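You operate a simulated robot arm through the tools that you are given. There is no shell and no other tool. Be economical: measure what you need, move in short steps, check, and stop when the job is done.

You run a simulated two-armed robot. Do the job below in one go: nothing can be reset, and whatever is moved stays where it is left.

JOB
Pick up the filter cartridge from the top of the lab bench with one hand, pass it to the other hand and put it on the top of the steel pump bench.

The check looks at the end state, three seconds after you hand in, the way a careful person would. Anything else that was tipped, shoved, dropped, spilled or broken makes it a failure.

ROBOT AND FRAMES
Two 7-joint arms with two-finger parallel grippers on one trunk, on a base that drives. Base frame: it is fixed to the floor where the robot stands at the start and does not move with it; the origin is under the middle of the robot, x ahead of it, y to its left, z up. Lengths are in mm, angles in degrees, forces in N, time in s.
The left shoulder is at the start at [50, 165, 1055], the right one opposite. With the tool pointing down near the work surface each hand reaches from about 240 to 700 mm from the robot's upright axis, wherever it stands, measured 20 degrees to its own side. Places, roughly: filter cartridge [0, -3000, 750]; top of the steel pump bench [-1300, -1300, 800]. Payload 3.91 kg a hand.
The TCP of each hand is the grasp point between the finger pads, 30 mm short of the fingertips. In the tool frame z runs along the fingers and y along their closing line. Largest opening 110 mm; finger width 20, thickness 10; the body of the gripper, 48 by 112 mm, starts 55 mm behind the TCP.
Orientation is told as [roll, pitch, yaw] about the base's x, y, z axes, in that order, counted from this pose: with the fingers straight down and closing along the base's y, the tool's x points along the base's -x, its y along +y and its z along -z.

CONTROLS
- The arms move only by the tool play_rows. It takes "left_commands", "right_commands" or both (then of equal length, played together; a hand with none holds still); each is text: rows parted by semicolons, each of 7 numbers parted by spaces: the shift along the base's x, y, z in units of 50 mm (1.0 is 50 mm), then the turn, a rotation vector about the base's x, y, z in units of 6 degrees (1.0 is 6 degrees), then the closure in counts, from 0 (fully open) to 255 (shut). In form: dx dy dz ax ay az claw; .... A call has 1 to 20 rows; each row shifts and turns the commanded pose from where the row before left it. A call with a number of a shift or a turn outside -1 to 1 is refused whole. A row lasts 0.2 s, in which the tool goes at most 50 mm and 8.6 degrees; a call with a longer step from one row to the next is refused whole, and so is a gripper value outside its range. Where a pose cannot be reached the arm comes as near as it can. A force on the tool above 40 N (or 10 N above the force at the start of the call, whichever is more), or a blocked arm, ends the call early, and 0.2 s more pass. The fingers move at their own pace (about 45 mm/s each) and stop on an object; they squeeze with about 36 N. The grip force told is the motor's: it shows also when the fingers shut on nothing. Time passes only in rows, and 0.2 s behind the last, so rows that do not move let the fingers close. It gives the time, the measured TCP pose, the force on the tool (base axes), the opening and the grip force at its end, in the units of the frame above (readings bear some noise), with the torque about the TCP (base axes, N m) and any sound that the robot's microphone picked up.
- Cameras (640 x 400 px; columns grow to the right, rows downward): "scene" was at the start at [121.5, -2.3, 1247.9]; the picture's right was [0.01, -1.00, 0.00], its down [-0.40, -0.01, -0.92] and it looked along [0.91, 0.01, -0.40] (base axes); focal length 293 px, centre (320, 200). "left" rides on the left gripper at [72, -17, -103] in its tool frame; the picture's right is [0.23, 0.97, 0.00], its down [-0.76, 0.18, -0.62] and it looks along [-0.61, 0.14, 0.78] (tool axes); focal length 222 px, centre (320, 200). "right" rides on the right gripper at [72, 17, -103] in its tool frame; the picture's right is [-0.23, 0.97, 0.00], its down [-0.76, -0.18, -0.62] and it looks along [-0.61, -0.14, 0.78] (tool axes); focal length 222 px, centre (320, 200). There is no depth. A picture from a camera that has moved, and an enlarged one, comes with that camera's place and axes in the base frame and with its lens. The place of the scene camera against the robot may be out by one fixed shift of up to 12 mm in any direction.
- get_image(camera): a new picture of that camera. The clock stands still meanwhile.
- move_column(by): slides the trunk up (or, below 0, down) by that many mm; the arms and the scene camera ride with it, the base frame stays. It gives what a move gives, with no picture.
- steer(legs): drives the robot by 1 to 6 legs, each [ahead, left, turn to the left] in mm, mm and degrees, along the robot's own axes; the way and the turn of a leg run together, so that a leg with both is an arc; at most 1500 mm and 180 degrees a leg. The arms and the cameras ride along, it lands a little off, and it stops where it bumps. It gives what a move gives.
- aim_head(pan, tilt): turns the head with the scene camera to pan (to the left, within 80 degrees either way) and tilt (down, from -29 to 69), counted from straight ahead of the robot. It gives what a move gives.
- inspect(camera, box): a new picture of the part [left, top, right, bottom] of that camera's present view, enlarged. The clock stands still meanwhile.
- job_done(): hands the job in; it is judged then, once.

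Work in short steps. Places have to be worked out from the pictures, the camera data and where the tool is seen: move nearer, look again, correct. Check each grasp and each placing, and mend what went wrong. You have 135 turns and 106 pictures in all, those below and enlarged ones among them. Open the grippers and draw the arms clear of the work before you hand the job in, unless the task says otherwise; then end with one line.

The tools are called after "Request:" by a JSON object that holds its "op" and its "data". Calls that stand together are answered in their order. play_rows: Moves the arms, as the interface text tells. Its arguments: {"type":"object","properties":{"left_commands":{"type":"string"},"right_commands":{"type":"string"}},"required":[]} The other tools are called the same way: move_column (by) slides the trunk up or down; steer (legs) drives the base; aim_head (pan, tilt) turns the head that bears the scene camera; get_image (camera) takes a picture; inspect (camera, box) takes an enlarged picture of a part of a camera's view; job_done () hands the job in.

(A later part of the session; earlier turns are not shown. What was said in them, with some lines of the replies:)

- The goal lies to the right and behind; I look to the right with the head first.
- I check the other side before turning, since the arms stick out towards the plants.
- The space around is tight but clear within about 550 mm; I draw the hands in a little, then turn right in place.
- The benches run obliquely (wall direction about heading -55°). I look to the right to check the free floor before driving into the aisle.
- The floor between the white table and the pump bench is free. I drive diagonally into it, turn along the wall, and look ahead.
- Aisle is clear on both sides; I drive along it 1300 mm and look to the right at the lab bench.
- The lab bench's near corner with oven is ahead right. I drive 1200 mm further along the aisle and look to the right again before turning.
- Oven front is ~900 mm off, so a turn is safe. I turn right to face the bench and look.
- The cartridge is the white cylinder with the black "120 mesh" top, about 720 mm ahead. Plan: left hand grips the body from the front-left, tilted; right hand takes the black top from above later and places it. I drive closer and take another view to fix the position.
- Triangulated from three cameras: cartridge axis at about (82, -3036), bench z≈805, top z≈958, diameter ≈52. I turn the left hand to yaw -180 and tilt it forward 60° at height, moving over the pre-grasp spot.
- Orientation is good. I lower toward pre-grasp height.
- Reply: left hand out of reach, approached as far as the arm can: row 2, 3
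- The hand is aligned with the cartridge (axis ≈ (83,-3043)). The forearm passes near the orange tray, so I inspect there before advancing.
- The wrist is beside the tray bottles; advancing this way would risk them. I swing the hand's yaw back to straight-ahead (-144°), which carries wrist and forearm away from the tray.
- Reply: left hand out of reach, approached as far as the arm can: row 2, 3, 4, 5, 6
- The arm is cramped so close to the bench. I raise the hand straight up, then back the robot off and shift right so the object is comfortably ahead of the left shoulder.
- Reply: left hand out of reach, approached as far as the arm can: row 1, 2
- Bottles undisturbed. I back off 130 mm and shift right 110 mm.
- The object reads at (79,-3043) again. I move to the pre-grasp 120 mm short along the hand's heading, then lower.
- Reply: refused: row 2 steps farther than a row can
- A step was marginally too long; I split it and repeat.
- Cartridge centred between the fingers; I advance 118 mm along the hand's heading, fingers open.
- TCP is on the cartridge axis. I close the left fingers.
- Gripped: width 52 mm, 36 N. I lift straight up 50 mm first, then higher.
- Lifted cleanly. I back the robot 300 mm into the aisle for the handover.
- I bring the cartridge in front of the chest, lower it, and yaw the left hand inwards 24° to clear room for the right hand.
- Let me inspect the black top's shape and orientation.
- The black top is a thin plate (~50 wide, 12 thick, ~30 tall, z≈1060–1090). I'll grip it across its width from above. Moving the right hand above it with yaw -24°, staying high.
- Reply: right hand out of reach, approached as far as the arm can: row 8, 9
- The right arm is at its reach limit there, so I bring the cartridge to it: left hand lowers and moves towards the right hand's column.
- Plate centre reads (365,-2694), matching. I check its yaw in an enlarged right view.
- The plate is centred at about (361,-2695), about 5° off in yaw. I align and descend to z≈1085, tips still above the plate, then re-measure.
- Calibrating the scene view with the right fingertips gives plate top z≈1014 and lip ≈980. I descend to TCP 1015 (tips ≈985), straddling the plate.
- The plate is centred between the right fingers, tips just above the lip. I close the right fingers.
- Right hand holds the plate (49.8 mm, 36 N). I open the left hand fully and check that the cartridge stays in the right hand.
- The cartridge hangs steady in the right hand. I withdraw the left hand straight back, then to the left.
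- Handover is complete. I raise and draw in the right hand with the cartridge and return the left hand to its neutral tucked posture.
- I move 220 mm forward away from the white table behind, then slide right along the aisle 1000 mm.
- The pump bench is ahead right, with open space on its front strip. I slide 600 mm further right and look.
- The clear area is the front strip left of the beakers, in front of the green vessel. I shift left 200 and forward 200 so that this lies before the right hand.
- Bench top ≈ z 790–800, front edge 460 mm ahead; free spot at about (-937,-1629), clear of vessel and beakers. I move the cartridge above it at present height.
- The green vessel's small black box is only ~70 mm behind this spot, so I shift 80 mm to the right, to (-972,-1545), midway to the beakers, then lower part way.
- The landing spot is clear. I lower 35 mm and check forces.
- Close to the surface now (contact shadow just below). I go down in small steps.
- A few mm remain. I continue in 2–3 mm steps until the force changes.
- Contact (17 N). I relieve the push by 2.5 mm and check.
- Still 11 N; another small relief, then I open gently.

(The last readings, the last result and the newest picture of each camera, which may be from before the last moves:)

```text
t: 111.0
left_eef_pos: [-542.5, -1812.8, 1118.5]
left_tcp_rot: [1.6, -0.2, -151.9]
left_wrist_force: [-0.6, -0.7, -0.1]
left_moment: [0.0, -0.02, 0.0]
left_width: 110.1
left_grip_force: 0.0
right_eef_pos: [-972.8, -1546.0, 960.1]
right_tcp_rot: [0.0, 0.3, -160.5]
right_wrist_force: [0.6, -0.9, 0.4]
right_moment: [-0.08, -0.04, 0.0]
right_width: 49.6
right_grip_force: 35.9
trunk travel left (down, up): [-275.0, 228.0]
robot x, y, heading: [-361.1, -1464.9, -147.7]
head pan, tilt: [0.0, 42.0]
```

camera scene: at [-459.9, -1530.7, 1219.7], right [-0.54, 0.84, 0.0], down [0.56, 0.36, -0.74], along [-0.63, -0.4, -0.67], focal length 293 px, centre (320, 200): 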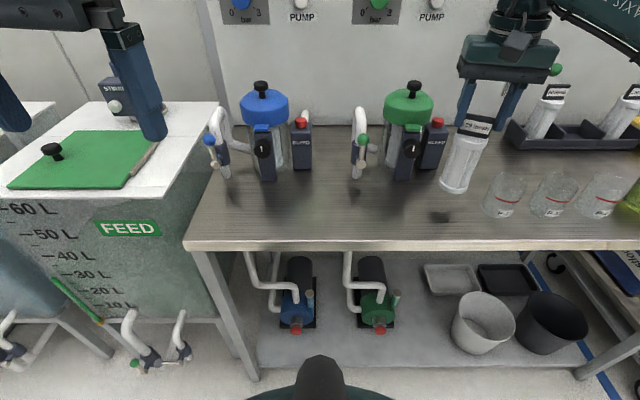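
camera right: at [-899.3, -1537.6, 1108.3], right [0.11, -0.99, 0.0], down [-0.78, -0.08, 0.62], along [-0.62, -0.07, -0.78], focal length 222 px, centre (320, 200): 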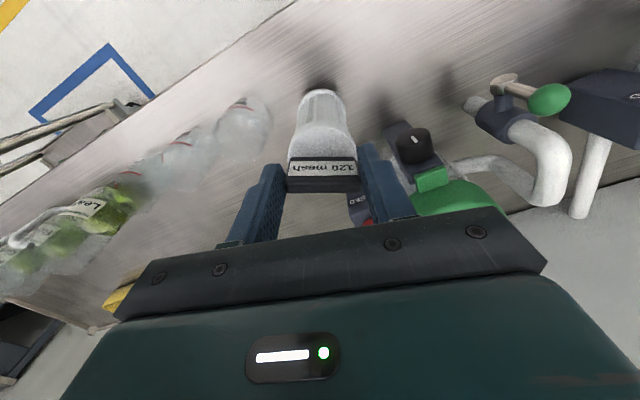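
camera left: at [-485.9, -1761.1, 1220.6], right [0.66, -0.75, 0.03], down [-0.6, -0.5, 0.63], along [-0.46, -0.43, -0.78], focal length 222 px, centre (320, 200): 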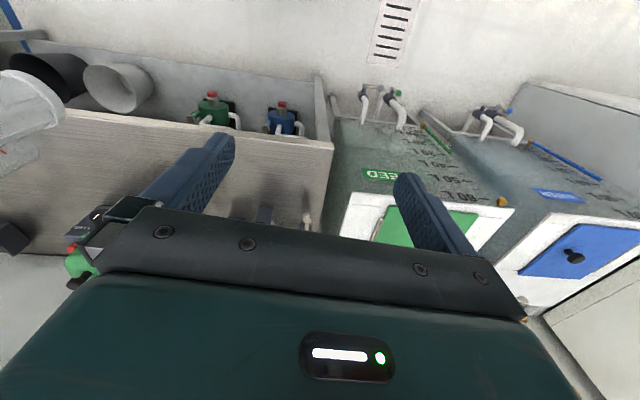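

The weight is on the bench with no push. I release, opening to about 80 mm.

Request:
{"op": "play_rows", "data": {"right_commands": "0 0 0 0 0 0 125;0 0 0 0 0 0 110;0 0 0 0 0 0 70;0 0 0 0 0 0 70;0 0 0 0 0 0 70"}}

Request:
{"op": "inspect", "data": {"camera": "scene", "box": [380, 100, 560, 260]}}

```text
t: 112.2
left_eef_pos: [-542.6, -1814.0, 1118.4]
left_tcp_rot: [1.6, -0.3, -151.9]
left_wrist_force: [-0.7, 0.3, 0.7]
left_moment: [0.01, -0.01, 0.01]
left_width: 110.2
left_grip_force: 0.0
right_eef_pos: [-972.1, -1544.6, 961.3]
right_tcp_rot: [0.1, -0.1, -160.8]
right_wrist_force: [0.0, 0.4, -0.3]
right_moment: [0.01, -0.01, -0.02]
right_width: 79.8
right_grip_force: 0.0
trunk travel left (down, up): [-275.0, 228.0]
robot x, y, heading: [-361.3, -1465.6, -147.6]
head pan, tilt: [0.0, 42.0]
```

```text
2.50 times, centred on (470, 180) of scene
camera zoom: at [-459.9, -1530.7, 1219.7], right [-0.54, 0.84, 0.0], down [0.56, 0.36, -0.74], along [-0.63, -0.4, -0.67], focal length 733 px, centre (-55, 250)
```

zoom: 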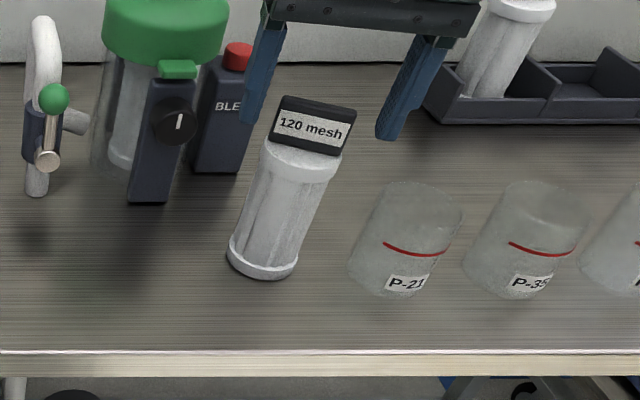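

The cartridge stands free and upright. I raise the right hand straight up well clear, then draw it back.

Request:
{"op": "play_rows", "data": {"right_commands": "0 0 0.4 0 0 0 70;0 0 0.6 0 0 0 70;0 0 0.8 0 0 0 70;0 0 0.9 0 0 0 70;0 0 0.9 0 0 0 70;0.8 0.3 0 0 0 0 70;0.8 0.3 0 0 0 0 70;0.8 0.3 0 0 0 0 70;0.8 0.3 0 0 0 0 0;0.8 0.3 0 0 0 0 0;0 0 0 0 0 0 0"}}

Request:
{"op": "get_image", "data": {"camera": "scene"}}

```text
t: 114.6
left_eef_pos: [-542.6, -1812.6, 1119.8]
left_tcp_rot: [1.6, -0.2, -151.8]
left_wrist_force: [0.0, 0.5, -0.5]
left_moment: [0.02, 0.01, 0.02]
left_width: 109.8
left_grip_force: 0.0
right_eef_pos: [-772.8, -1470.4, 1143.0]
right_tcp_rot: [0.1, 0.0, -160.7]
right_wrist_force: [0.2, -0.9, -0.3]
right_moment: [0.01, -0.04, 0.04]
right_width: 110.2
right_grip_force: 0.0
trunk travel left (down, up): [-275.0, 228.0]
robot x, y, heading: [-363.5, -1467.8, -147.3]
head pan, tilt: [0.0, 42.0]
```

```text
39 pictures are left
camera scene: at [-460.0, -1530.7, 1219.6], right [-0.54, 0.84, 0.0], down [0.56, 0.36, -0.74], along [-0.63, -0.4, -0.67], focal length 293 px, centre (320, 200)
```

scene: 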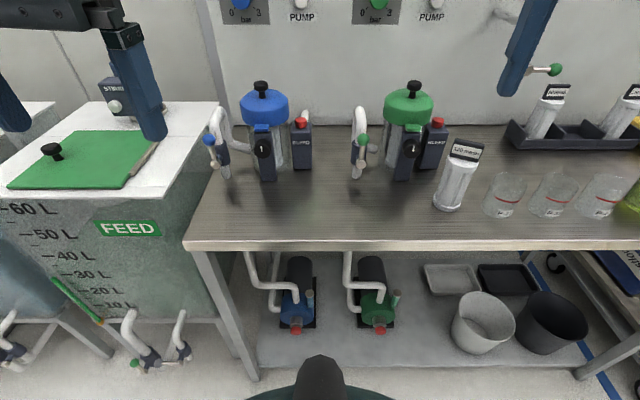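

The cartridge is standing upright on the pump bench, nothing else was disturbed, and both hands are open and clear; I hand in.

Request:
{"op": "job_done", "data": {}}

```text
The job is handed in.
```

The filter cartridge was picked up with the left hand, passed to the right hand and now stands upright on the top of the steel pump bench. Nothing else was seen to move, and both grippers are open and clear.
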